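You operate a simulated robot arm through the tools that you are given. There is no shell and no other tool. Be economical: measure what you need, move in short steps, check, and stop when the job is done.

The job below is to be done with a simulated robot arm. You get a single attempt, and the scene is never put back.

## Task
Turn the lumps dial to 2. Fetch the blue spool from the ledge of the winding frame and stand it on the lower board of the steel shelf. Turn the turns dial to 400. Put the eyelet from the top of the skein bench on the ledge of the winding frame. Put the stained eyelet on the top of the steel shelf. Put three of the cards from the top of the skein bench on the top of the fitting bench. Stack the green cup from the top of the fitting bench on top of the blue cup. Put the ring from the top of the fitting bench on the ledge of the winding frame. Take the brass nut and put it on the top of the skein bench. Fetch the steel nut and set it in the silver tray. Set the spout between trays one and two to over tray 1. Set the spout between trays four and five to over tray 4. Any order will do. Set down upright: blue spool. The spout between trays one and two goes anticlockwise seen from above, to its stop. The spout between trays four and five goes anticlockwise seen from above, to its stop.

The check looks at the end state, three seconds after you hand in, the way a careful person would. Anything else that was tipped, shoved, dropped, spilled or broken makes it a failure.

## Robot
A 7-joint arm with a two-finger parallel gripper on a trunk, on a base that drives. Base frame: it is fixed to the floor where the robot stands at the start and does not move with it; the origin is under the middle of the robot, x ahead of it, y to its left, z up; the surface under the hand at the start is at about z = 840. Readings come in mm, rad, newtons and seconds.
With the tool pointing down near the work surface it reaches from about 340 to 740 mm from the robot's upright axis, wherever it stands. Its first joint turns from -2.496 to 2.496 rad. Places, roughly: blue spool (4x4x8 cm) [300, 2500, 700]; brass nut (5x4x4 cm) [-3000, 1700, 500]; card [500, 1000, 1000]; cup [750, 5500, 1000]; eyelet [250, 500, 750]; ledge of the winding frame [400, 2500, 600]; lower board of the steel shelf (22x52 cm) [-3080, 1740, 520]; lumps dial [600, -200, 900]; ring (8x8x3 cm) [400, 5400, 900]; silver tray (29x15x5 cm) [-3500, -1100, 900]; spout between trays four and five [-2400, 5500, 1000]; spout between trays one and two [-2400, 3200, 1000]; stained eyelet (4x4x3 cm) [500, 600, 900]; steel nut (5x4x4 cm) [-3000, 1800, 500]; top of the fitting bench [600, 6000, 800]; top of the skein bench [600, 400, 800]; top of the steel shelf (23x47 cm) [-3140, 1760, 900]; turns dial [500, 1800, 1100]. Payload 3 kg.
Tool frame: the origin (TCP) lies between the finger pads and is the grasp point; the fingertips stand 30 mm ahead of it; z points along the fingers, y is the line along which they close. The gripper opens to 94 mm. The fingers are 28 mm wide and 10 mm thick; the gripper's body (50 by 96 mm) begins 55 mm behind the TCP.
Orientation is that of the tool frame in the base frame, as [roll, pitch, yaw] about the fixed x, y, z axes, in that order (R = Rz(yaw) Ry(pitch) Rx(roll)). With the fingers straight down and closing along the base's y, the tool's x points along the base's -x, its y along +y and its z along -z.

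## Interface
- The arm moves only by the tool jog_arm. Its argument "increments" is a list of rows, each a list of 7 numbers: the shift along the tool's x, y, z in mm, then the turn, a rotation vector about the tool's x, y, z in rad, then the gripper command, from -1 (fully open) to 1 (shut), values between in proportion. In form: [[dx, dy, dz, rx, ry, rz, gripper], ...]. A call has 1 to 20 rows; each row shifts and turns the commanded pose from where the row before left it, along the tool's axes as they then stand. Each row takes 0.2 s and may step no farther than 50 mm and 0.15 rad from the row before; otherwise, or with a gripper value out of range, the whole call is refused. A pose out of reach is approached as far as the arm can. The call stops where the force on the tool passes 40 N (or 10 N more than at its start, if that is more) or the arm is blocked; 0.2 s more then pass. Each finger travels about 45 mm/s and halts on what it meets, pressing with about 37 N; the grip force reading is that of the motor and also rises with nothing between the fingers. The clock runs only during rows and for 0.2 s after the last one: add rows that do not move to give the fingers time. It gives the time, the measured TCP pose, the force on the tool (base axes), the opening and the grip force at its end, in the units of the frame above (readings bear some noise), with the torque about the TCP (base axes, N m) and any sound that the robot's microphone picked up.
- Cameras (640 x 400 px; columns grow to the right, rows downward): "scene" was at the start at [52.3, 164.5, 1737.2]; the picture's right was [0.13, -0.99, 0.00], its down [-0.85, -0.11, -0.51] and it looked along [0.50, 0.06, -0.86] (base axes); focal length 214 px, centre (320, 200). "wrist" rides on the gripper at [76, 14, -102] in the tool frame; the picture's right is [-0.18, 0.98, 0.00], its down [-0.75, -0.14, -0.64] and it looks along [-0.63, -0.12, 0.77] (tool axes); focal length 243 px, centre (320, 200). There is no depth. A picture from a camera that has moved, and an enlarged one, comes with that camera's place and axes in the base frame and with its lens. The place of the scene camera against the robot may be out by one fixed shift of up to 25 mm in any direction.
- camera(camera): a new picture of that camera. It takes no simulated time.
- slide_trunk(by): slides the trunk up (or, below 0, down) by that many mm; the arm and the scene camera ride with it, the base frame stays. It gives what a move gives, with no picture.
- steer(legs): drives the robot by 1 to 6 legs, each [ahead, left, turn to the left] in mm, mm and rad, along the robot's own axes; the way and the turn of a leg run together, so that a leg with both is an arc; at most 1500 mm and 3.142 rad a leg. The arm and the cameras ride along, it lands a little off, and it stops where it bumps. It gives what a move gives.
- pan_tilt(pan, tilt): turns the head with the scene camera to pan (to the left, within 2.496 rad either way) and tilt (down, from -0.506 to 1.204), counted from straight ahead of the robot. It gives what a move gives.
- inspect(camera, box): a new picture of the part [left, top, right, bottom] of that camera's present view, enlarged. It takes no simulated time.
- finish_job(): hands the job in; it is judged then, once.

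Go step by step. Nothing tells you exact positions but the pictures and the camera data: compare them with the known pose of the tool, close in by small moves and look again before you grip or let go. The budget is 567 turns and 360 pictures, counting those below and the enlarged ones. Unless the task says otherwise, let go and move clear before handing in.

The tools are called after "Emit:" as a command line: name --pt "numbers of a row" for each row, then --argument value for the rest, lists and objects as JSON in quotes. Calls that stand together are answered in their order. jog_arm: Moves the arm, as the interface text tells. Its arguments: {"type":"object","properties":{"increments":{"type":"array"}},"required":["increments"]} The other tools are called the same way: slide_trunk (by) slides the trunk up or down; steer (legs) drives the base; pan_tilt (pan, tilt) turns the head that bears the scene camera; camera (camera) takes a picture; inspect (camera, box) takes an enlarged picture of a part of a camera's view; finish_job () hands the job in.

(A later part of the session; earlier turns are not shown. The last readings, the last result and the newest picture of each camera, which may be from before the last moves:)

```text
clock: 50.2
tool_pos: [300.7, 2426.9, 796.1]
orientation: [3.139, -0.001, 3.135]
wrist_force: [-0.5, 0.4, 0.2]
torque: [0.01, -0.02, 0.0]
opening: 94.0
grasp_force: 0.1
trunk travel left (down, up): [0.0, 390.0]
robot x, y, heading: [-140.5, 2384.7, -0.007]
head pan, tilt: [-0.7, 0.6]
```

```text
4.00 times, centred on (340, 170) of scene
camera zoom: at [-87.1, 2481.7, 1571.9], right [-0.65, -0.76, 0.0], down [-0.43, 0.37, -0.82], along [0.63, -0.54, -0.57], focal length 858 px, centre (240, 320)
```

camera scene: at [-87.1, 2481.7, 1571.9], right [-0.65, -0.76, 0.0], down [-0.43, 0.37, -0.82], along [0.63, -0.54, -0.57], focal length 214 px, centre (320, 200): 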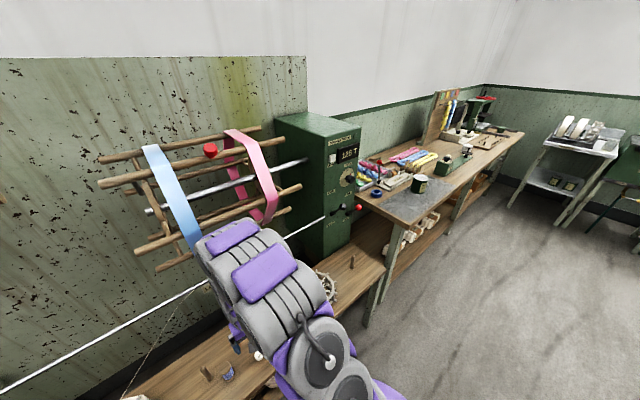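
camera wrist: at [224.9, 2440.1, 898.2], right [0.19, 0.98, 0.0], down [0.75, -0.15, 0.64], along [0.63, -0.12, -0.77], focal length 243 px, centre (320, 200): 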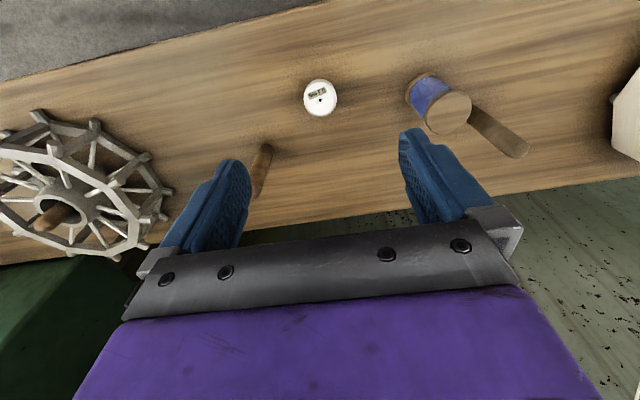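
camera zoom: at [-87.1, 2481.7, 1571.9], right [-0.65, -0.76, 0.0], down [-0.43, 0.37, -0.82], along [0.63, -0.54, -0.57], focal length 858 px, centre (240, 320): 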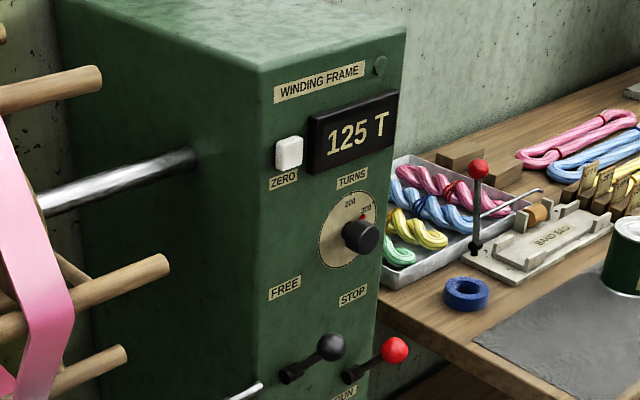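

The turns dial is on the cabinet's front face (knob axis along x). I retract, raise the trunk and drive in front of it.

Emit:
jog_arm --pt "0 0 -40 0 0 0 -1" --pt "20 0 -40 0 0 0 -1" --pt "20 0 -40 0 0 0 -1" --pt "20 0 -40 0 0 0 -1"

Emit:
slide_trunk --by 200

Emit:
steer --legs '[[-60, 0, 0], [0, -570, 0]]'

Emit:
pan_tilt --pan -0.2 --tilt 0.5

Emit:
camera --camera "scene"

Emit:
camera --camera "wrist"

```text
clock: 51.2
tool_pos: [239.2, 2424.9, 956.7]
orientation: [3.137, 0.0, 3.133]
wrist_force: [-0.6, 0.4, -0.1]
torque: [0.0, 0.03, 0.01]
opening: 93.9
grasp_force: 0.0
trunk travel left (down, up): [0.0, 390.0]
robot x, y, heading: [-139.7, 2386.6, -0.006]
head pan, tilt: [-0.7, 0.6]
```

```text
clock: 53.4
tool_pos: [239.7, 2423.7, 1154.5]
orientation: [3.138, 0.0, 3.134]
wrist_force: [-0.2, -0.1, 0.0]
torque: [0.03, 0.0, 0.0]
opening: 93.7
grasp_force: 0.1
trunk travel left (down, up): [-200.0, 190.0]
robot x, y, heading: [-139.9, 2385.5, -0.004]
head pan, tilt: [-0.7, 0.6]
```

```text
clock: 57.2
tool_pos: [175.4, 1854.2, 1155.3]
orientation: [3.138, 0.002, 3.132]
wrist_force: [0.0, 0.2, 0.3]
torque: [-0.02, 0.01, 0.04]
opening: 94.0
grasp_force: 0.0
trunk travel left (down, up): [-200.0, 190.0]
robot x, y, heading: [-203.2, 1816.8, -0.008]
head pan, tilt: [-0.7, 0.6]
```

```text
clock: 58.2
tool_pos: [175.2, 1852.8, 1154.7]
orientation: [3.139, 0.002, 3.133]
wrist_force: [-0.2, -0.1, -0.7]
torque: [-0.01, 0.02, 0.02]
opening: 94.3
grasp_force: 0.1
trunk travel left (down, up): [-200.0, 190.0]
robot x, y, heading: [-202.9, 1816.4, -0.001]
head pan, tilt: [-0.201, 0.499]
```

```text
322 pictures are left
camera scene: at [-130.2, 1950.0, 1780.9], right [-0.21, -0.98, 0.0], down [-0.47, 0.1, -0.88], along [0.86, -0.18, -0.48], focal length 214 px, centre (320, 200)
```

scene: 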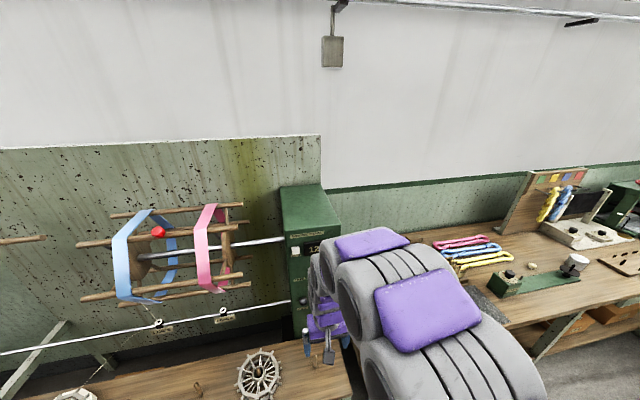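

```text
321 pictures are left
camera wrist: at [100.2, 1867.6, 1257.8], right [0.19, 0.98, 0.0], down [0.75, -0.15, 0.64], along [0.63, -0.12, -0.77], focal length 243 px, centre (320, 200)
```

wrist: 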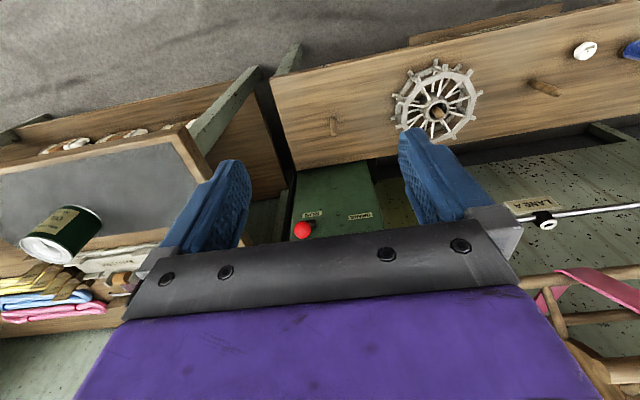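

I rotate the gripper to point forward (+x), staying short of the cabinet, and look.

Emit:
jog_arm --pt "-45 0 0 0 0 0 -1" --pt "-45 0 0 0 0 0 -1" --pt "0 0 0 0 -0.1428 0 -1" --pt "0 0 0 0 -0.1428 0 -1" --pt "0 0 0 0 -0.1428 0 -1" --pt "0 0 0 0 -0.1428 0 -1" --pt "0 0 0 0 -0.1428 0 -1" --pt "0 0 0 0 -0.1428 0 -1" --pt "0 0 0 0 -0.1428 0 -1" --pt "0 0 0 0 -0.1428 0 -1" --pt "0 0 0 0 -0.1428 0 -1" --pt "0 0 0 0 -0.1428 0 -1" --pt "0 0 0 0 -0.1428 0 -1"

Emit:
camera --camera "wrist"

Emit:
camera --camera "scene"

```text
clock: 61.0
tool_pos: [431.6, 1801.4, 1228.9]
orientation: [3.096, 1.476, 3.087]
wrist_force: [-0.4, 0.2, 0.0]
torque: [-0.01, 0.02, 0.02]
opening: 94.1
grasp_force: 0.0
out of reach, approached as far as the arm can: row 7, 8, 9, 10, 11, 12, 13
trunk travel left (down, up): [-200.0, 190.0]
robot x, y, heading: [-201.3, 1816.9, -0.012]
head pan, tilt: [-0.201, 0.499]
```

```text
320 pictures are left
camera wrist: at [323.1, 1816.6, 1162.9], right [0.03, 0.98, 0.19], down [-0.57, -0.14, 0.81], along [0.82, -0.13, 0.56], focal length 243 px, centre (320, 200)
```

wrist: 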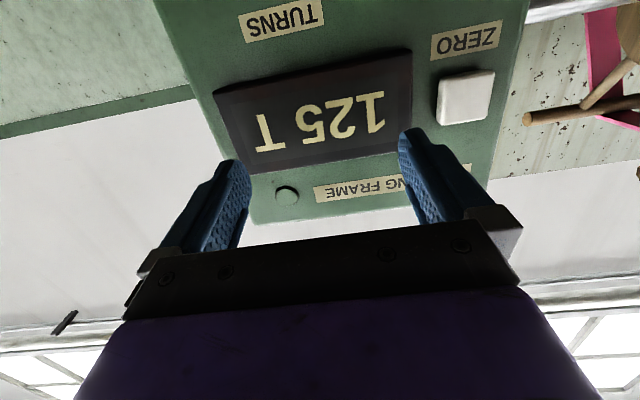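

```text
319 pictures are left
camera scene: at [-127.7, 1948.3, 1780.9], right [-0.21, -0.98, 0.0], down [-0.47, 0.1, -0.88], along [0.86, -0.18, -0.48], focal length 214 px, centre (320, 200)
```

scene: 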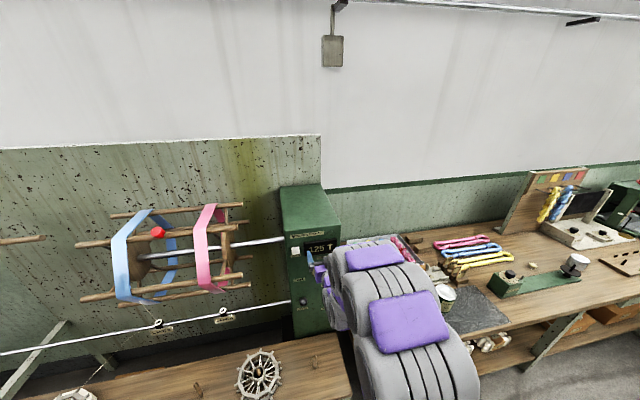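

Arm wants more distance for this pose; I back the base a bit and lower the hand to the dial's level.

Emit:
steer --legs '[[-130, 0, 0]]'

Emit:
jog_arm --pt "0 0 0 0 0 0 -1" --pt "40 0 0 0 0 0 -1" --pt "40 0 0 0 0 0 -1"

Emit:
camera --camera "wrist"

```text
clock: 62.3
tool_pos: [300.6, 1803.4, 1231.1]
orientation: [3.106, 1.478, 3.096]
wrist_force: [-0.3, -0.2, -1.2]
torque: [-0.02, 0.05, -0.01]
opening: 93.9
grasp_force: 0.0
trunk travel left (down, up): [-200.0, 190.0]
robot x, y, heading: [-334.5, 1817.0, -0.007]
head pan, tilt: [-0.201, 0.499]
```

```text
clock: 63.1
tool_pos: [298.7, 1800.4, 1151.2]
orientation: [3.083, 1.479, 3.076]
wrist_force: [0.1, 0.5, 0.6]
torque: [0.0, -0.03, 0.0]
opening: 93.7
grasp_force: 0.0
out of reach, approached as far as the arm can: row 2
trunk travel left (down, up): [-200.0, 190.0]
robot x, y, heading: [-334.5, 1818.2, -0.008]
head pan, tilt: [-0.201, 0.499]
```

```text
318 pictures are left
camera wrist: at [191.7, 1815.3, 1085.1], right [0.03, 0.98, 0.19], down [-0.57, -0.14, 0.81], along [0.82, -0.13, 0.56], focal length 243 px, centre (320, 200)
```

wrist: 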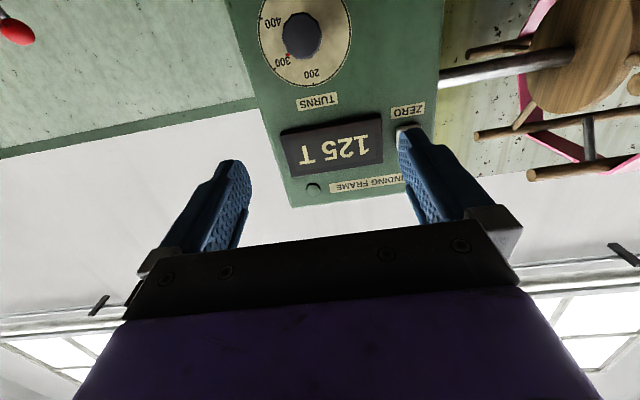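

Pointer at 300; 400 is clockwise. Knob is about (470, 1790, 1085). I square up the tool and align short of it.

Emit:
jog_arm --pt "0 0 0 0 -0.046 0 -1" --pt "0 0 0 0 -0.046 0 -1" --pt "33 -5 0 0 0 0 -1" --pt "33 -5 0 0 0 0 -1" --pt "0 0 40 0 0 0 -1" --pt "0 0 0 0 0 0 -1"

Emit:
camera --camera "wrist"

Emit:
pan_tilt --pan -0.1 --tilt 0.7

Emit:
camera --camera "scene"

```text
clock: 64.5
tool_pos: [338.7, 1793.4, 1085.3]
orientation: [1.68, 1.566, 1.669]
wrist_force: [0.7, -1.0, -0.1]
torque: [-0.01, -0.03, -0.02]
opening: 94.0
grasp_force: 0.2
out of reach, approached as far as the arm can: row 2
trunk travel left (down, up): [-200.0, 190.0]
robot x, y, heading: [-334.9, 1815.6, -0.003]
head pan, tilt: [-0.201, 0.499]
```

```text
317 pictures are left
camera wrist: at [237.4, 1809.5, 1009.7], right [0.01, 0.98, 0.19], down [-0.64, -0.14, 0.75], along [0.77, -0.13, 0.63], focal length 243 px, centre (320, 200)
```

wrist: 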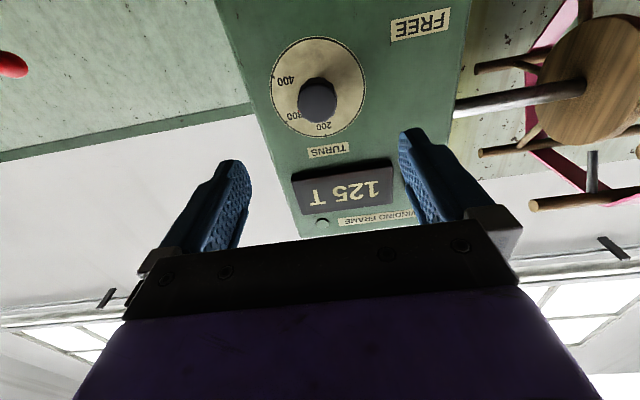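

```text
clock: 65.2
tool_pos: [339.4, 1793.9, 1085.4]
orientation: [1.799, 1.569, 1.789]
wrist_force: [-0.9, 0.0, 0.3]
torque: [-0.03, -0.04, 0.02]
opening: 94.0
grasp_force: 0.0
trunk travel left (down, up): [-200.0, 190.0]
robot x, y, heading: [-329.8, 1818.9, -0.008]
head pan, tilt: [-0.099, 0.7]
```

```text
316 pictures are left
camera scene: at [-261.9, 1959.2, 1763.3], right [-0.11, -0.99, 0.0], down [-0.64, 0.07, -0.76], along [0.76, -0.08, -0.65], focal length 214 px, centre (320, 200)
```

scene: 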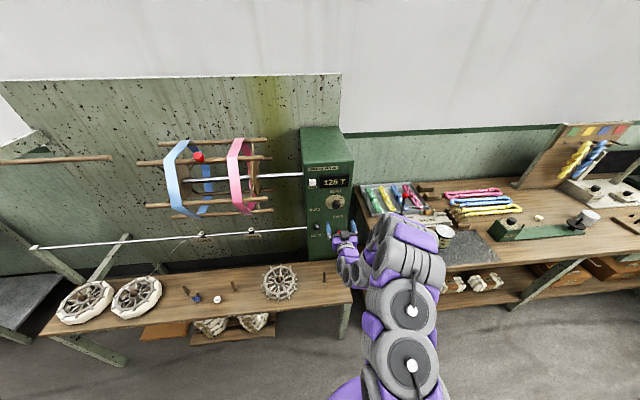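

Emit:
inspect --camera "wrist" --box '[258, 30, 386, 145]'

```text
3.48 times, centred on (322, 88) of wrist
camera zoom: at [237.4, 1808.4, 1009.6], right [0.01, 0.98, 0.19], down [-0.64, -0.14, 0.75], along [0.77, -0.13, 0.63], focal length 844 px, centre (313, 591)
```

zoom: 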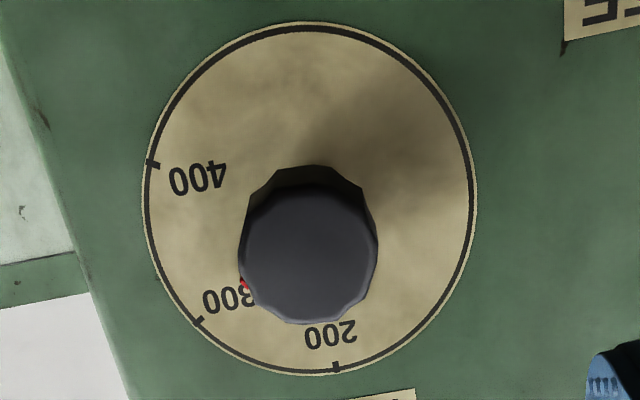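

Emit:
jog_arm --pt "1 -2.5 40 0 0 0 -1" --pt "0 0 40 0 0 0 -1" --pt "0 0 20 0 0 0 -1" --pt "0 0 10 0 0 0 -1" --pt "0 0 7 0 0 0 -1" --pt "0 0 0 0 0 0 -1"

Emit:
camera --camera "wrist"

```text
clock: 66.6
tool_pos: [456.0, 1789.5, 1084.5]
orientation: [1.704, 1.566, 1.696]
wrist_force: [0.5, 0.0, 0.0]
torque: [0.01, 0.03, 0.0]
opening: 94.0
grasp_force: 0.1
trunk travel left (down, up): [-200.0, 190.0]
robot x, y, heading: [-331.7, 1816.4, -0.002]
head pan, tilt: [-0.099, 0.7]
```

```text
314 pictures are left
camera wrist: at [354.3, 1804.2, 1008.5], right [0.01, 0.98, 0.19], down [-0.64, -0.14, 0.75], along [0.77, -0.13, 0.63], focal length 243 px, centre (320, 200)
```

wrist: 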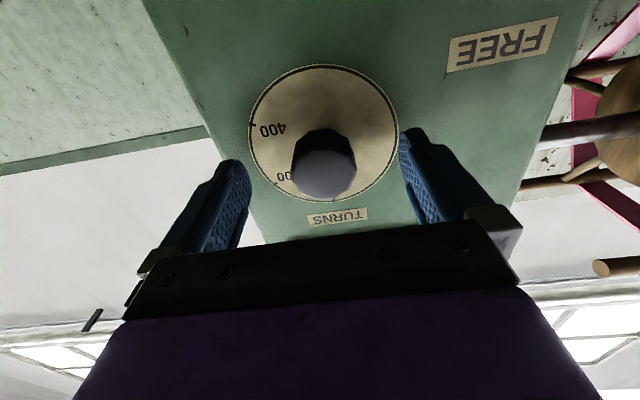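

Emit:
jog_arm --pt "0 0 0 0 0 0 0.6" --pt "0 0 0 0 0 0 0.6" --pt "0 0 0 0 0 0 0.6" --pt "0 0 0 0 0 0 0.6" --pt "0 0 0 0 0 0 0.6" --pt "0 0 0 0 0 0.1309 0.6" --pt "0 0 0 0 0 0.1309 0.6" --pt "0 0 0 0 0 0.1309 0.6" --pt "0 0 0 0 0 0.1309 0.6" --pt "0 0 0 0 0 0.1309 0.6" --pt "0 0 0 0 0 0.1309 0.6" --pt "0 0 0 0 0 0.1309 0.6" --pt "0 0 0 0 0 0.1309 0.6" --pt "0 0 0 0 0 0 0.6"

Emit:
jog_arm --pt "0 0 0 0 0 0 -0.6" --pt "0 0 0 0 0 0 -0.6" --pt "0 0 0 0 0 0 -0.6" --pt "0 0 -40 0 0 0 -0.6" --pt "0 0 -40 0 0 0 -0.6" --pt "0 0 -40 0 0 0 -0.6"

Emit:
camera --camera "wrist"

```text
clock: 69.6
tool_pos: [455.4, 1791.7, 1085.4]
orientation: [1.57, 0.52, 1.564]
wrist_force: [7.0, 14.9, 7.4]
torque: [-0.35, 0.02, 0.77]
opening: 37.1
grasp_force: 44.6
trunk travel left (down, up): [-200.0, 190.0]
robot x, y, heading: [-328.0, 1817.9, -0.004]
head pan, tilt: [-0.099, 0.7]
```

```text
clock: 71.0
tool_pos: [334.9, 1787.2, 1084.0]
orientation: [1.573, 0.517, 1.564]
wrist_force: [0.1, 0.6, -0.3]
torque: [0.01, 0.02, -0.01]
opening: 75.4
grasp_force: 0.1
trunk travel left (down, up): [-200.0, 190.0]
robot x, y, heading: [-333.1, 1816.6, -0.01]
head pan, tilt: [-0.099, 0.7]
```

```text
313 pictures are left
camera wrist: at [232.9, 1861.2, 1058.8], right [0.0, 0.33, 0.95], down [-0.65, -0.72, 0.25], along [0.76, -0.61, 0.21], focal length 243 px, centre (320, 200)
```

wrist: 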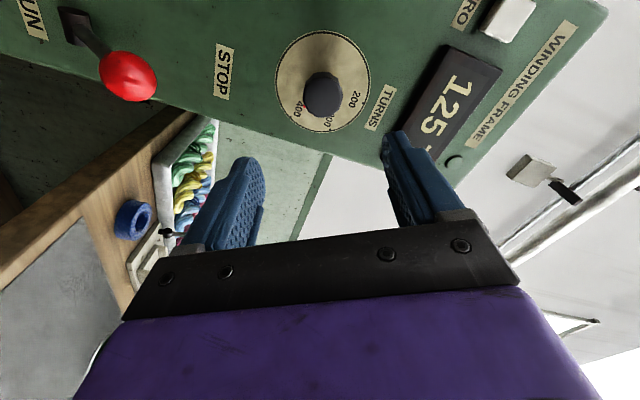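

Emit:
inspect --camera "wrist" --box '[260, 25, 388, 140]'

```text
3.48 times, centred on (324, 82) of wrist
camera zoom: at [232.9, 1861.2, 1058.8], right [0.0, 0.33, 0.95], down [-0.65, -0.72, 0.25], along [0.76, -0.61, 0.21], focal length 844 px, centre (306, 609)
```

zoom: 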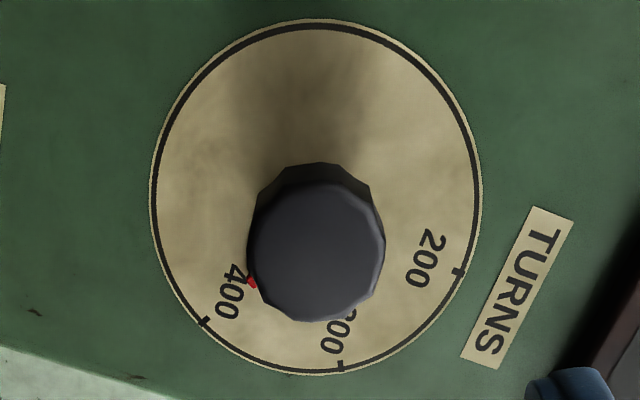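

Turns dial is at 400. I now return the gripper to pointing down and go for the blue spool.

Emit:
jog_arm --pt "0 0 0 0 0 -0.1309 -1" --pt "0 0 0 0 0 -0.1309 -1" --pt "0 0 0 0 0 -0.1309 -1" --pt "0 0 0 0 0 -0.1309 -1" --pt "0 0 0 0 0 -0.1309 -1" --pt "0 0 0 0 0 -0.1309 -1" --pt "0 0 0 0 0 -0.1309 -1" --pt "0 0 0 0 0 -0.1309 -1"

Emit:
jog_arm --pt "0 0 0 0 0.1428 0 -1" --pt "0 0 0 0 0.1428 0 -1" --pt "0 0 0 0 0.1428 0 -1" --pt "0 0 0 0 0.1428 0 -1" --pt "0 0 0 0 0.1428 0 -1" --pt "0 0 0 0 0.1428 0 -1" --pt "0 0 0 0 0.1428 0 -1" --pt "0 0 0 0 0.1428 0 -1" --pt "0 0 0 0 0.1428 0 -1" --pt "0 0 0 0 0.1428 0 -1" --pt "0 0 0 0 0.1428 0 -1"

```text
clock: 72.8
tool_pos: [335.4, 1789.3, 1085.0]
orientation: [1.948, 1.57, 1.939]
wrist_force: [0.9, -0.6, -0.1]
torque: [0.01, 0.01, 0.0]
opening: 94.3
grasp_force: 0.0
trunk travel left (down, up): [-200.0, 190.0]
robot x, y, heading: [-333.0, 1817.2, -0.001]
head pan, tilt: [-0.099, 0.7]
```

```text
clock: 75.2
tool_pos: [336.5, 1790.0, 1082.8]
orientation: [3.138, -0.002, 3.133]
wrist_force: [-1.0, 1.4, -0.6]
torque: [0.01, -0.03, -0.01]
opening: 94.2
grasp_force: 0.1
trunk travel left (down, up): [-200.0, 190.0]
robot x, y, heading: [-332.5, 1814.5, -0.007]
head pan, tilt: [-0.099, 0.7]
```

Emit:
jog_arm --pt "45 0 0 0 0 0 -1" --pt "45 0 0 0 0 0 -1" --pt "45 0 0 0 0 0 -1" --pt "45 0 0 0 0 0 -1"

Emit:
steer --legs '[[0, 720, 0], [150, 0, 0]]'

Emit:
slide_trunk --by -200

Emit:
camera --camera "wrist"

```text
clock: 76.2
tool_pos: [155.0, 1792.1, 1083.7]
orientation: [3.137, -0.001, 3.133]
wrist_force: [0.0, -0.5, -0.2]
torque: [0.01, -0.03, 0.02]
opening: 93.8
grasp_force: 0.1
trunk travel left (down, up): [-200.0, 190.0]
robot x, y, heading: [-333.4, 1817.9, -0.001]
head pan, tilt: [-0.099, 0.7]
```

```text
clock: 81.1
tool_pos: [311.2, 2523.1, 1083.7]
orientation: [3.138, 0.0, 3.138]
wrist_force: [-0.4, 0.8, 0.0]
torque: [-0.02, 0.01, 0.02]
opening: 94.0
grasp_force: 0.0
trunk travel left (down, up): [-200.0, 190.0]
robot x, y, heading: [-177.7, 2542.2, -0.002]
head pan, tilt: [-0.099, 0.7]
```

```text
clock: 83.3
tool_pos: [310.0, 2524.2, 884.0]
orientation: [3.137, 0.001, 3.139]
wrist_force: [0.0, 0.0, 0.3]
torque: [0.01, 0.02, 0.01]
opening: 93.8
grasp_force: 0.0
trunk travel left (down, up): [0.0, 390.0]
robot x, y, heading: [-180.5, 2543.3, -0.002]
head pan, tilt: [-0.099, 0.7]
```

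```text
311 pictures are left
camera wrist: at [233.2, 2537.1, 987.7], right [0.19, 0.98, 0.0], down [0.75, -0.15, 0.64], along [0.63, -0.12, -0.77], focal length 243 px, centre (320, 200)
```

wrist: 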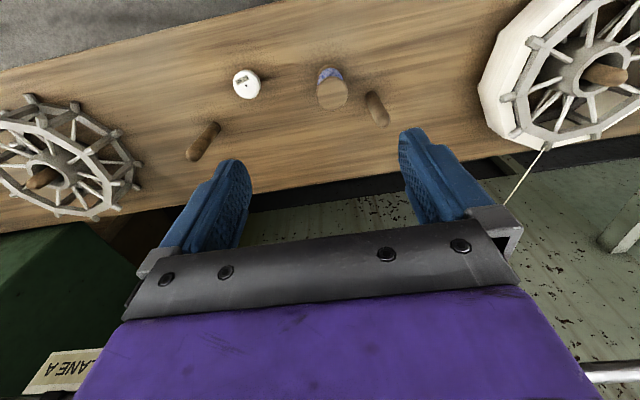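

Emit:
jog_arm --pt "-5 6 40 0 0 0 -1" --pt "-5 5 40 0 0 0 -1" --pt "0 0 40 0 0 0 -1" --pt "0 0 0 0 0 0 -1"

Emit:
camera --camera "wrist"

```text
clock: 84.3
tool_pos: [319.1, 2534.3, 765.1]
orientation: [3.137, 0.001, 3.138]
wrist_force: [0.8, 0.6, 0.4]
torque: [-0.03, 0.02, -0.05]
opening: 94.1
grasp_force: 0.0
trunk travel left (down, up): [0.0, 390.0]
robot x, y, heading: [-179.7, 2547.9, -0.002]
head pan, tilt: [-0.099, 0.7]
```

```text
310 pictures are left
camera wrist: at [243.7, 2548.5, 867.7], right [0.19, 0.98, 0.0], down [0.75, -0.15, 0.64], along [0.63, -0.12, -0.77], focal length 243 px, centre (320, 200)
```

wrist: 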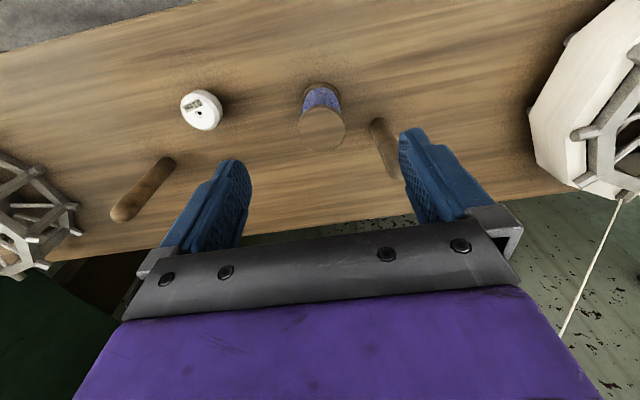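

Emit:
jog_arm --pt "1 2 40 0 0 0 -1" --pt "0 0 40 0 0 0 -1" --pt "0 0 16 0 0 0 -1" --pt "0 0 0 0 0 0 -1"

Emit:
camera --camera "wrist"

```text
clock: 85.3
tool_pos: [317.5, 2536.4, 669.0]
orientation: [3.139, 0.0, 3.138]
wrist_force: [0.1, -0.2, 0.3]
torque: [-0.02, -0.01, 0.01]
opening: 94.2
grasp_force: 0.1
trunk travel left (down, up): [0.0, 390.0]
robot x, y, heading: [-179.5, 2543.1, -0.002]
head pan, tilt: [-0.099, 0.7]
```

```text
309 pictures are left
camera wrist: at [242.7, 2550.7, 771.6], right [0.19, 0.98, 0.0], down [0.75, -0.15, 0.64], along [0.63, -0.12, -0.77], focal length 243 px, centre (320, 200)
```

wrist: 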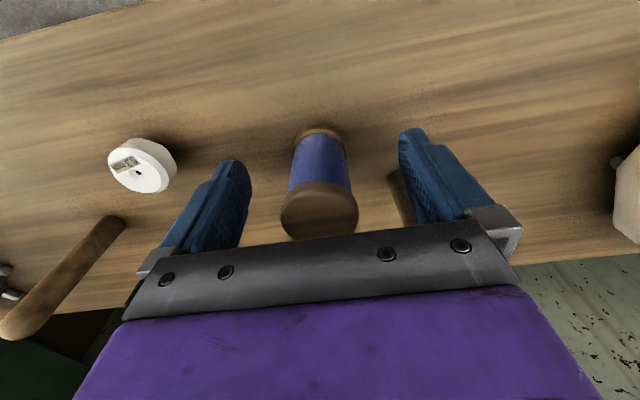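

Emit:
jog_arm --pt "0 0 0 0 0 0 1" --pt "0 0 0 0 0 0 1" --pt "0 0 0 0 0 0 1" --pt "0 0 0 0 0 0 1" --pt "0 0 0 0 0 0 1" --pt "0 0 0 0 0 0 1" --pt "0 0 -20 0 0 0 1" --pt "0 0 -40 0 0 0 1" --pt "0 0 -40 0 0 0 1" --pt "0 0 -40 0 0 0 1"

Emit:
camera --camera "wrist"

```text
clock: 87.5
tool_pos: [316.6, 2537.5, 810.9]
orientation: [3.138, 0.001, 3.136]
wrist_force: [-0.3, -0.5, -0.5]
torque: [0.0, 0.01, 0.01]
opening: 38.8
grasp_force: 36.9
trunk travel left (down, up): [0.0, 390.0]
robot x, y, heading: [-179.5, 2546.8, -0.002]
head pan, tilt: [-0.099, 0.7]
```

```text
308 pictures are left
camera wrist: at [241.4, 2551.1, 913.1], right [0.19, 0.98, 0.0], down [0.75, -0.15, 0.64], along [0.63, -0.12, -0.77], focal length 243 px, centre (320, 200)
```

wrist: 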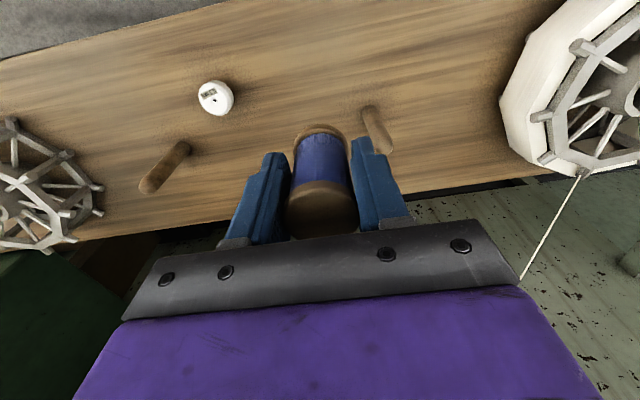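

Spool held. I raise, back away from the ledge and turn around towards the steel shelf.

Emit:
slide_trunk --by 200

Emit:
jog_arm --pt "40 0 -30 0 0 0 1" --pt "40 0 -30 0 0 0 1" --pt "20 0 -30 0 0 0 1"

Emit:
steer --legs '[[-900, 0, 0], [0, 0, 3.14]]'

Emit:
pan_tilt --pan 0.0 --tilt 0.5

Emit:
camera --camera "scene"

```text
clock: 89.7
tool_pos: [316.3, 2537.0, 1009.6]
orientation: [3.136, 0.0, 3.138]
wrist_force: [0.4, -0.7, -0.7]
torque: [-0.01, -0.01, -0.01]
opening: 38.4
grasp_force: 36.7
trunk travel left (down, up): [-200.0, 190.0]
robot x, y, heading: [-180.9, 2544.8, -0.001]
head pan, tilt: [-0.099, 0.7]
```

```text
clock: 90.5
tool_pos: [215.0, 2536.0, 1100.4]
orientation: [3.138, 0.002, 3.137]
wrist_force: [-0.8, -0.3, 0.0]
torque: [0.01, 0.01, -0.02]
opening: 38.2
grasp_force: 36.6
trunk travel left (down, up): [-200.0, 190.0]
robot x, y, heading: [-180.9, 2542.9, -0.002]
head pan, tilt: [-0.099, 0.7]
```

```text
clock: 102.6
tool_pos: [-1474.6, 2543.4, 1100.3]
orientation: [3.138, -0.001, 0.027]
wrist_force: [1.2, -0.5, -0.4]
torque: [-0.01, 0.0, -0.03]
opening: 37.7
grasp_force: 36.5
trunk travel left (down, up): [-200.0, 190.0]
robot x, y, heading: [-1076.2, 2546.2, -3.108]
head pan, tilt: [-0.099, 0.7]
```

```text
clock: 103.3
tool_pos: [-1472.9, 2544.2, 1101.0]
orientation: [3.137, 0.0, 0.03]
wrist_force: [0.8, -1.3, -0.4]
torque: [0.01, 0.01, 0.0]
opening: 38.2
grasp_force: 37.3
trunk travel left (down, up): [-200.0, 190.0]
robot x, y, heading: [-1075.7, 2546.0, -3.111]
head pan, tilt: [0.0, 0.499]
```

```text
307 pictures are left
camera scene: at [-1126.7, 2415.8, 1780.9], right [-0.03, 1.0, 0.0], down [0.48, 0.01, -0.88], along [-0.88, -0.03, -0.48], focal length 214 px, centre (320, 200)
```

scene: 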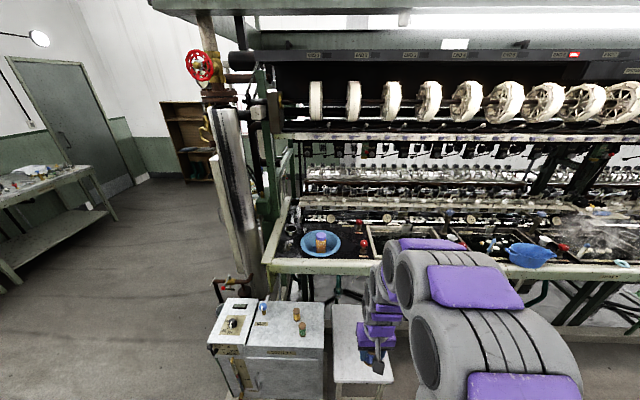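

The shelf isn't visible yet; it seems to be behind the end of the spinning frame. I move left (towards -y) and look.

Emit:
steer --legs '[[0, 1300, 0]]'

Emit:
camera --camera "scene"

```text
clock: 109.9
tool_pos: [-1433.7, 1237.5, 1099.2]
orientation: [3.138, -0.001, 0.028]
wrist_force: [-0.1, -1.2, -1.6]
torque: [-0.01, -0.02, 0.02]
opening: 37.5
grasp_force: 37.4
trunk travel left (down, up): [-200.0, 190.0]
robot x, y, heading: [-1037.9, 1241.7, -3.107]
head pan, tilt: [0.0, 0.499]
```

```text
306 pictures are left
camera scene: at [-1087.1, 1111.6, 1781.0], right [-0.03, 1.0, 0.0], down [0.48, 0.01, -0.88], along [-0.88, -0.03, -0.48], focal length 214 px, centre (320, 200)
```

scene: 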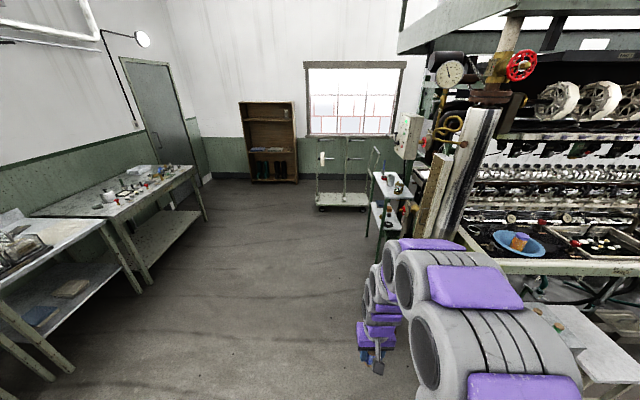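

Emit:
inspect --camera "scene" --box '[300, 110, 460, 260]'

Emit:
inspect --camera "scene" --box '[0, 140, 240, 290]'

```text
2.67 times, centred on (380, 185) of scene
camera zoom: at [-1087.1, 1111.6, 1781.0], right [-0.03, 1.0, 0.0], down [0.48, 0.01, -0.88], along [-0.88, -0.03, -0.48], focal length 572 px, centre (160, 240)
```

zoom: 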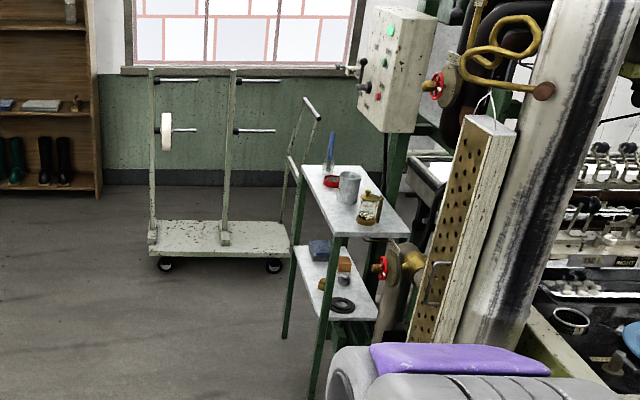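

```text
2.67 times, centred on (120, 215) of scene
camera zoom: at [-1087.1, 1111.6, 1781.0], right [-0.03, 1.0, 0.0], down [0.48, 0.01, -0.88], along [-0.88, -0.03, -0.48], focal length 572 px, centre (853, 160)
```

zoom: 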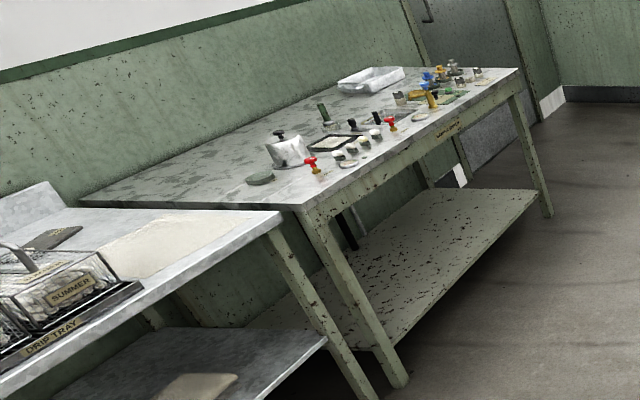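

The steel shelf (top ~900, lower board ~520) is at about (-3100, 1740), open towards -y. I drive to stand before it facing +y.

Emit:
steer --legs '[[1000, 100, 0], [960, 200, 0], [0, 0, -1.605]]'

Emit:
pan_tilt --pan 0.0 --tilt 0.7

Emit:
camera --camera "scene"

```text
clock: 123.7
tool_pos: [-2978.0, 1280.8, 1100.7]
orientation: [3.136, 0.002, -1.572]
wrist_force: [-0.4, -0.4, -1.1]
torque: [0.03, 0.03, 0.0]
opening: 37.0
grasp_force: 36.9
trunk travel left (down, up): [-200.0, 190.0]
robot x, y, heading: [-2984.3, 882.2, 1.571]
head pan, tilt: [0.0, 0.499]
```

```text
clock: 124.4
tool_pos: [-2977.2, 1279.5, 1100.2]
orientation: [3.138, 0.003, -1.572]
wrist_force: [-0.8, 0.4, -0.7]
torque: [0.0, 0.01, -0.01]
opening: 36.7
grasp_force: 37.2
trunk travel left (down, up): [-200.0, 190.0]
robot x, y, heading: [-2983.2, 885.7, 1.568]
head pan, tilt: [0.0, 0.7]
```

```text
303 pictures are left
camera scene: at [-3115.1, 955.8, 1763.3], right [1.0, 0.0, 0.0], down [0.0, -0.65, -0.76], along [0.0, 0.76, -0.65], focal length 214 px, centre (320, 200)
```

scene: 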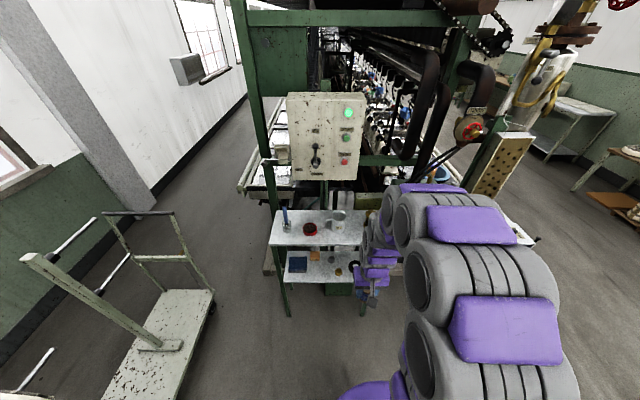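

Emit:
inspect --camera "scene" --box '[250, 195, 390, 315]'

Emit:
camera --camera "wrist"

```text
3.33 times, centred on (320, 255) of scene
camera zoom: at [-3115.1, 955.8, 1763.3], right [1.0, 0.0, 0.0], down [0.0, -0.65, -0.76], along [0.0, 0.76, -0.65], focal length 715 px, centre (320, 17)
```

zoom: 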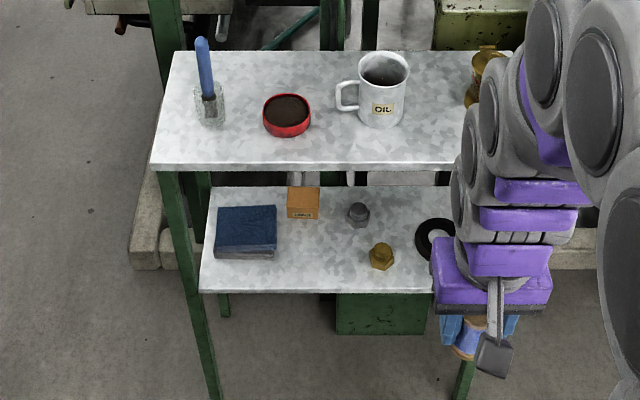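

```text
301 pictures are left
camera wrist: at [-2990.3, 1203.0, 1203.2], right [-0.98, 0.19, 0.0], down [0.14, 0.75, 0.64], along [0.12, 0.63, -0.77], focal length 243 px, centre (320, 200)
```

wrist: 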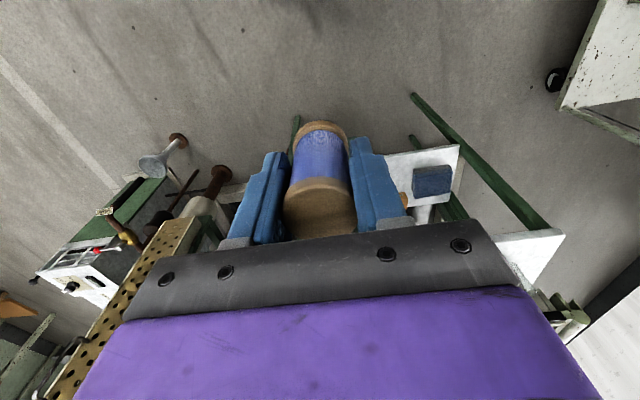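

Lower board has a free spot between the book and the brass nut, at about (-3095, 1670). The spool is gripped from the top, so it must be regrasped with the gripper tilted; the shelf's top front strip looks suitable. I move closer and look at it from above.

Emit:
steer --legs '[[170, 0, 0]]'

Emit:
jog_arm --pt "-40 0 -20 0 0 0 1" --pt "-40 0 -20 0 0 0 1"

Emit:
camera --camera "wrist"

```text
clock: 125.9
tool_pos: [-2975.9, 1450.0, 1100.3]
orientation: [3.138, 0.001, -1.575]
wrist_force: [0.2, -0.1, -1.0]
torque: [-0.02, 0.01, -0.01]
opening: 36.9
grasp_force: 37.1
trunk travel left (down, up): [-200.0, 190.0]
robot x, y, heading: [-2986.0, 1054.0, 1.569]
head pan, tilt: [0.0, 0.7]
```

```text
clock: 126.5
tool_pos: [-2976.1, 1529.7, 1140.8]
orientation: [3.14, 0.003, -1.574]
wrist_force: [-0.7, -0.8, -0.3]
torque: [0.02, -0.01, 0.0]
opening: 37.3
grasp_force: 37.3
trunk travel left (down, up): [-200.0, 190.0]
robot x, y, heading: [-2986.2, 1051.3, 1.572]
head pan, tilt: [0.0, 0.7]
```

```text
300 pictures are left
camera wrist: at [-2989.2, 1452.0, 1243.9], right [-0.98, 0.19, 0.0], down [0.15, 0.75, 0.64], along [0.12, 0.63, -0.77], focal length 243 px, centre (320, 200)
```

wrist: 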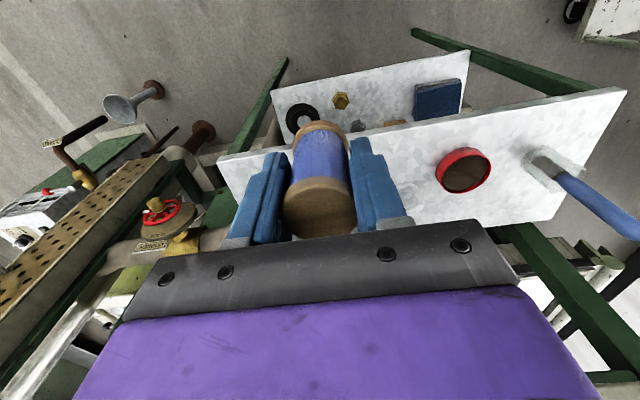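

Emit:
jog_arm --pt "-20 -40 0 0 0 0 1" --pt "-40 -16 0 0 0 0 1" --pt "-40 0 0 0 0 0 1" --pt "-32 0 20 0 0 0 1" --pt "0 0 40 0 0 0 1" --pt "0 0 40 0 0 0 1" --pt "0 0 0 0 0 0 1"

Emit:
camera --camera "wrist"

Emit:
inspect --camera "scene" --box '[240, 180, 480, 330]'

```text
clock: 128.1
tool_pos: [-2920.9, 1661.5, 1043.3]
orientation: [3.138, 0.002, -1.575]
wrist_force: [-0.3, 0.8, 0.3]
torque: [-0.01, 0.03, -0.01]
opening: 37.2
grasp_force: 37.0
trunk travel left (down, up): [-200.0, 190.0]
robot x, y, heading: [-2983.6, 1056.1, 1.57]
head pan, tilt: [0.0, 0.7]
```

```text
299 pictures are left
camera wrist: at [-2932.9, 1583.7, 1144.6], right [-0.98, 0.19, 0.0], down [0.15, 0.75, 0.64], along [0.12, 0.63, -0.76], focal length 243 px, centre (320, 200)
```

wrist: 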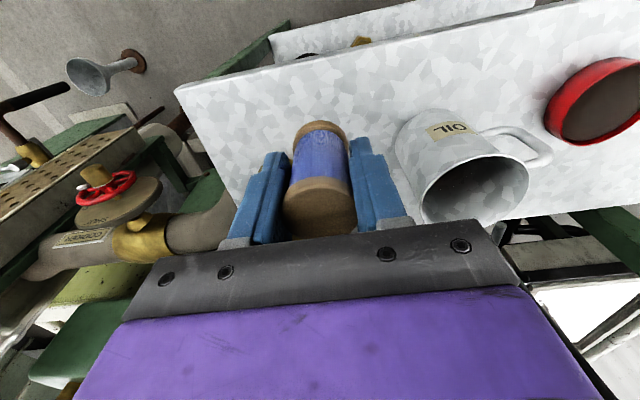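

```text
2.67 times, centred on (360, 255) of scene
camera zoom: at [-3113.6, 1126.2, 1763.3], right [1.0, 0.0, 0.0], down [0.0, -0.65, -0.76], along [0.0, 0.76, -0.65], focal length 572 px, centre (213, 53)
```

zoom: 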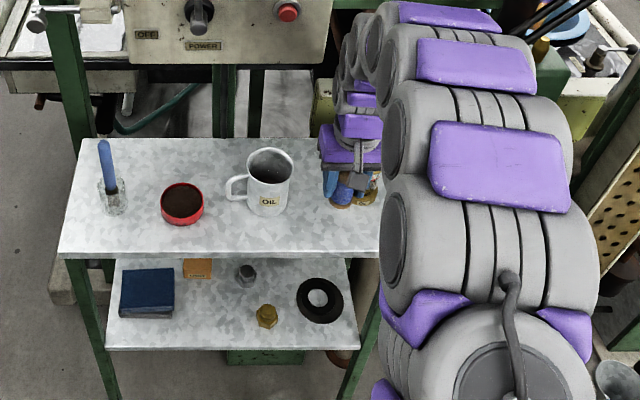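

Emit:
jog_arm --pt "6 0 40 0 0 0 1" --pt "0 0 30 0 0 0 1" --pt "0 0 4 0 0 0 1" --pt "0 0 4 0 0 0 1" --pt "0 0 0 0 0 0 1"

Emit:
camera --camera "wrist"

```text
clock: 129.3
tool_pos: [-2920.2, 1654.6, 962.6]
orientation: [3.138, 0.003, -1.575]
wrist_force: [0.0, -1.1, -0.5]
torque: [0.01, -0.02, -0.03]
opening: 36.9
grasp_force: 36.9
trunk travel left (down, up): [-200.0, 190.0]
robot x, y, heading: [-2982.1, 1053.6, 1.574]
head pan, tilt: [0.0, 0.7]
```

```text
297 pictures are left
camera wrist: at [-2932.8, 1578.1, 1065.7], right [-0.98, 0.19, 0.0], down [0.15, 0.75, 0.64], along [0.12, 0.63, -0.77], focal length 243 px, centre (320, 200)
```

wrist: 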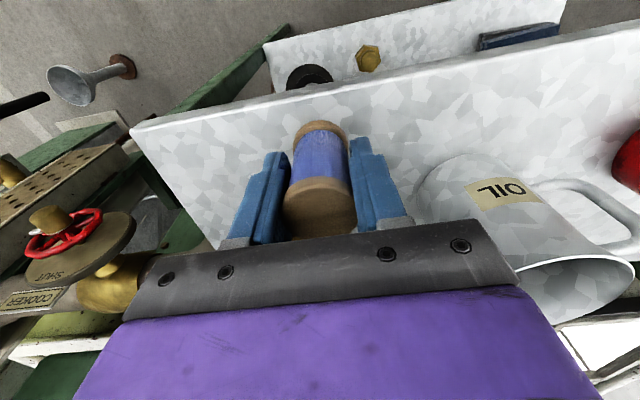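

Emit:
jog_arm --pt "0 0 3 0 0 0 1" --pt "0 0 3 0 0 0 1" --pt "0 0 3 0 0 0 1" --pt "0 0 0 0 0 0 1"

```text
clock: 130.3
tool_pos: [-2919.6, 1654.6, 955.0]
orientation: [3.137, 0.003, -1.575]
wrist_force: [0.8, -0.7, 0.3]
torque: [0.0, 0.01, -0.02]
opening: 37.0
grasp_force: 36.9
trunk travel left (down, up): [-200.0, 190.0]
robot x, y, heading: [-2987.3, 1052.2, 1.566]
head pan, tilt: [0.0, 0.7]
```

Emit:
jog_arm --pt "0 0 3 0 0 0 1" --pt "0 0 3 0 0 0 1" --pt "0 0 3 0 0 0 1" --pt "0 0 0 0 0 0 1"

```text
clock: 131.3
tool_pos: [-2920.3, 1654.2, 948.3]
orientation: [3.137, 0.01, -1.574]
wrist_force: [0.3, 1.7, 36.1]
torque: [-0.12, -0.04, -0.05]
opening: 36.9
grasp_force: 37.3
trunk travel left (down, up): [-200.0, 190.0]
robot x, y, heading: [-2982.7, 1056.5, 1.565]
head pan, tilt: [0.0, 0.7]
```

Contact made. I release, rise, retreat and tilt the gripper by 45°.

Emit:
jog_arm --pt "0 0 -3 0 0 0 1" --pt "0 0 0 0 0 0 -0.36" --pt "0 0 0 0 0 0 -0.36" --pt "0 0 0 0 0 0 -0.36" --pt "0 0 -20 0 0 0 -0.36" --pt "0 0 -40 0 0 0 -0.36" --pt "0 0 -40 0 0 0 -0.36" --pt "40 0 0 0 0 0 -1" --pt "40 0 0 0 0 0 -1"

Emit:
jog_arm --pt "0 0 0 0 -0.131 0 -1" --pt "0 0 0 0 -0.131 0 -1" --pt "0 0 0 0 -0.131 0 -1" --pt "0 0 0 0 -0.131 0 -1" --pt "0 0 0 0 -0.131 0 -1" --pt "0 0 0 0 -0.131 0 -1" --pt "0 0 0 0 0 0 -1"

Emit:
camera --camera "wrist"

```text
clock: 133.3
tool_pos: [-2919.1, 1573.3, 1049.6]
orientation: [3.139, 0.005, -1.573]
wrist_force: [-0.5, 0.9, 0.0]
torque: [-0.01, 0.0, 0.01]
opening: 93.8
grasp_force: 0.0
trunk travel left (down, up): [-200.0, 190.0]
robot x, y, heading: [-2984.3, 1055.2, 1.572]
head pan, tilt: [0.0, 0.7]
```

```text
clock: 134.9
tool_pos: [-2939.6, 1597.3, 1065.7]
orientation: [3.137, 0.791, -1.575]
wrist_force: [-0.2, -0.9, 1.0]
torque: [0.0, 0.03, 0.02]
opening: 94.2
grasp_force: 0.1
out of reach, approached as far as the arm can: row 6
trunk travel left (down, up): [-200.0, 190.0]
robot x, y, heading: [-2985.1, 1055.8, 1.57]
head pan, tilt: [0.0, 0.7]
```

```text
296 pictures are left
camera wrist: at [-2953.0, 1470.5, 1083.9], right [-0.98, 0.13, 0.13], down [0.14, 0.07, 0.99], along [0.12, 0.99, -0.09], focal length 243 px, centre (320, 200)
```

wrist: 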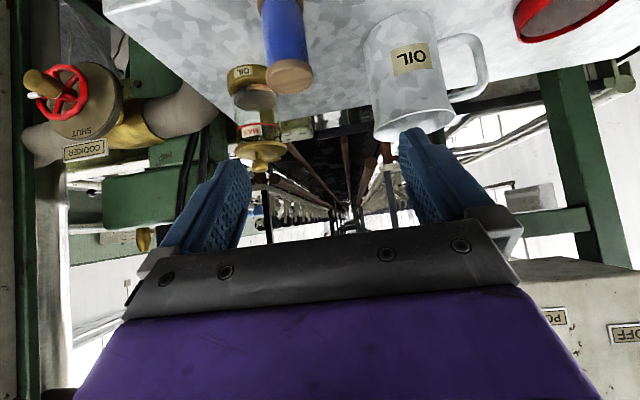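

Emit:
steer --legs '[[-80, 0, 0]]'

Emit:
jog_arm --pt "0 0 0 0 0 0 -0.36" --pt "-12 -20 0 0 0 0 -0.36" --pt "0 0 40 0 0 0 -0.36" --pt "0 0 40 0 0 0 -0.36" --pt "0 0 0 0 0 0 -0.36"

Emit:
camera --camera "wrist"

```text
clock: 135.9
tool_pos: [-2937.7, 1515.7, 1066.1]
orientation: [3.136, 0.789, -1.578]
wrist_force: [0.3, 0.1, 0.4]
torque: [0.01, -0.01, -0.01]
opening: 93.9
grasp_force: 0.0
trunk travel left (down, up): [-200.0, 190.0]
robot x, y, heading: [-2987.5, 974.5, 1.57]
head pan, tilt: [0.0, 0.7]
```

```text
clock: 137.1
tool_pos: [-2917.5, 1581.3, 1016.9]
orientation: [3.136, 0.793, -1.579]
wrist_force: [-0.5, 0.4, -0.2]
torque: [0.01, -0.01, -0.03]
opening: 64.0
grasp_force: 0.1
trunk travel left (down, up): [-200.0, 190.0]
robot x, y, heading: [-2984.7, 976.3, 1.567]
head pan, tilt: [0.0, 0.7]
```

```text
295 pictures are left
camera wrist: at [-2932.0, 1455.0, 1036.5], right [-0.98, 0.13, 0.13], down [0.14, 0.07, 0.99], along [0.12, 0.99, -0.09], focal length 243 px, centre (320, 200)
```

wrist: 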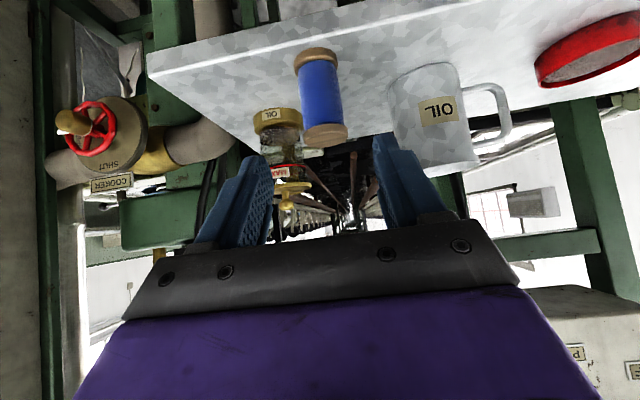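

Emit:
jog_arm --pt "7 0 40 0 0 0 -0.36" --pt "0 0 40 0 0 0 -0.36" --pt "0 0 25 0 0 0 -0.36" --pt "0 0 0 0 0 0 -0.36"

Emit:
camera --camera "wrist"

```text
clock: 138.1
tool_pos: [-2917.0, 1651.7, 940.3]
orientation: [3.136, 0.792, -1.579]
wrist_force: [-0.2, 0.1, 0.5]
torque: [0.0, 0.02, 0.02]
opening: 63.7
grasp_force: 0.0
trunk travel left (down, up): [-200.0, 190.0]
robot x, y, heading: [-2988.8, 976.3, 1.572]
head pan, tilt: [0.0, 0.7]
```

```text
294 pictures are left
camera wrist: at [-2931.3, 1524.8, 958.1], right [-0.98, 0.13, 0.13], down [0.15, 0.07, 0.99], along [0.12, 0.99, -0.09], focal length 243 px, centre (320, 200)
```

wrist: 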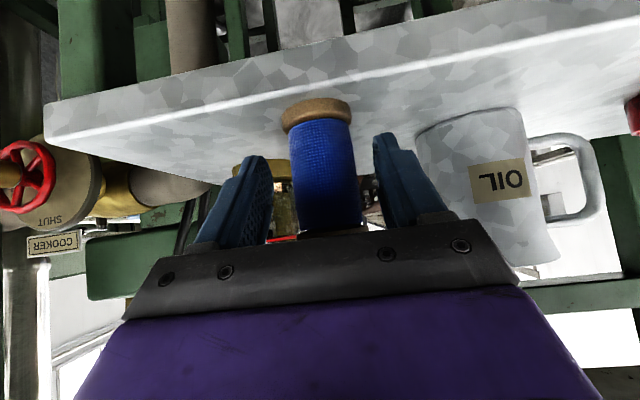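

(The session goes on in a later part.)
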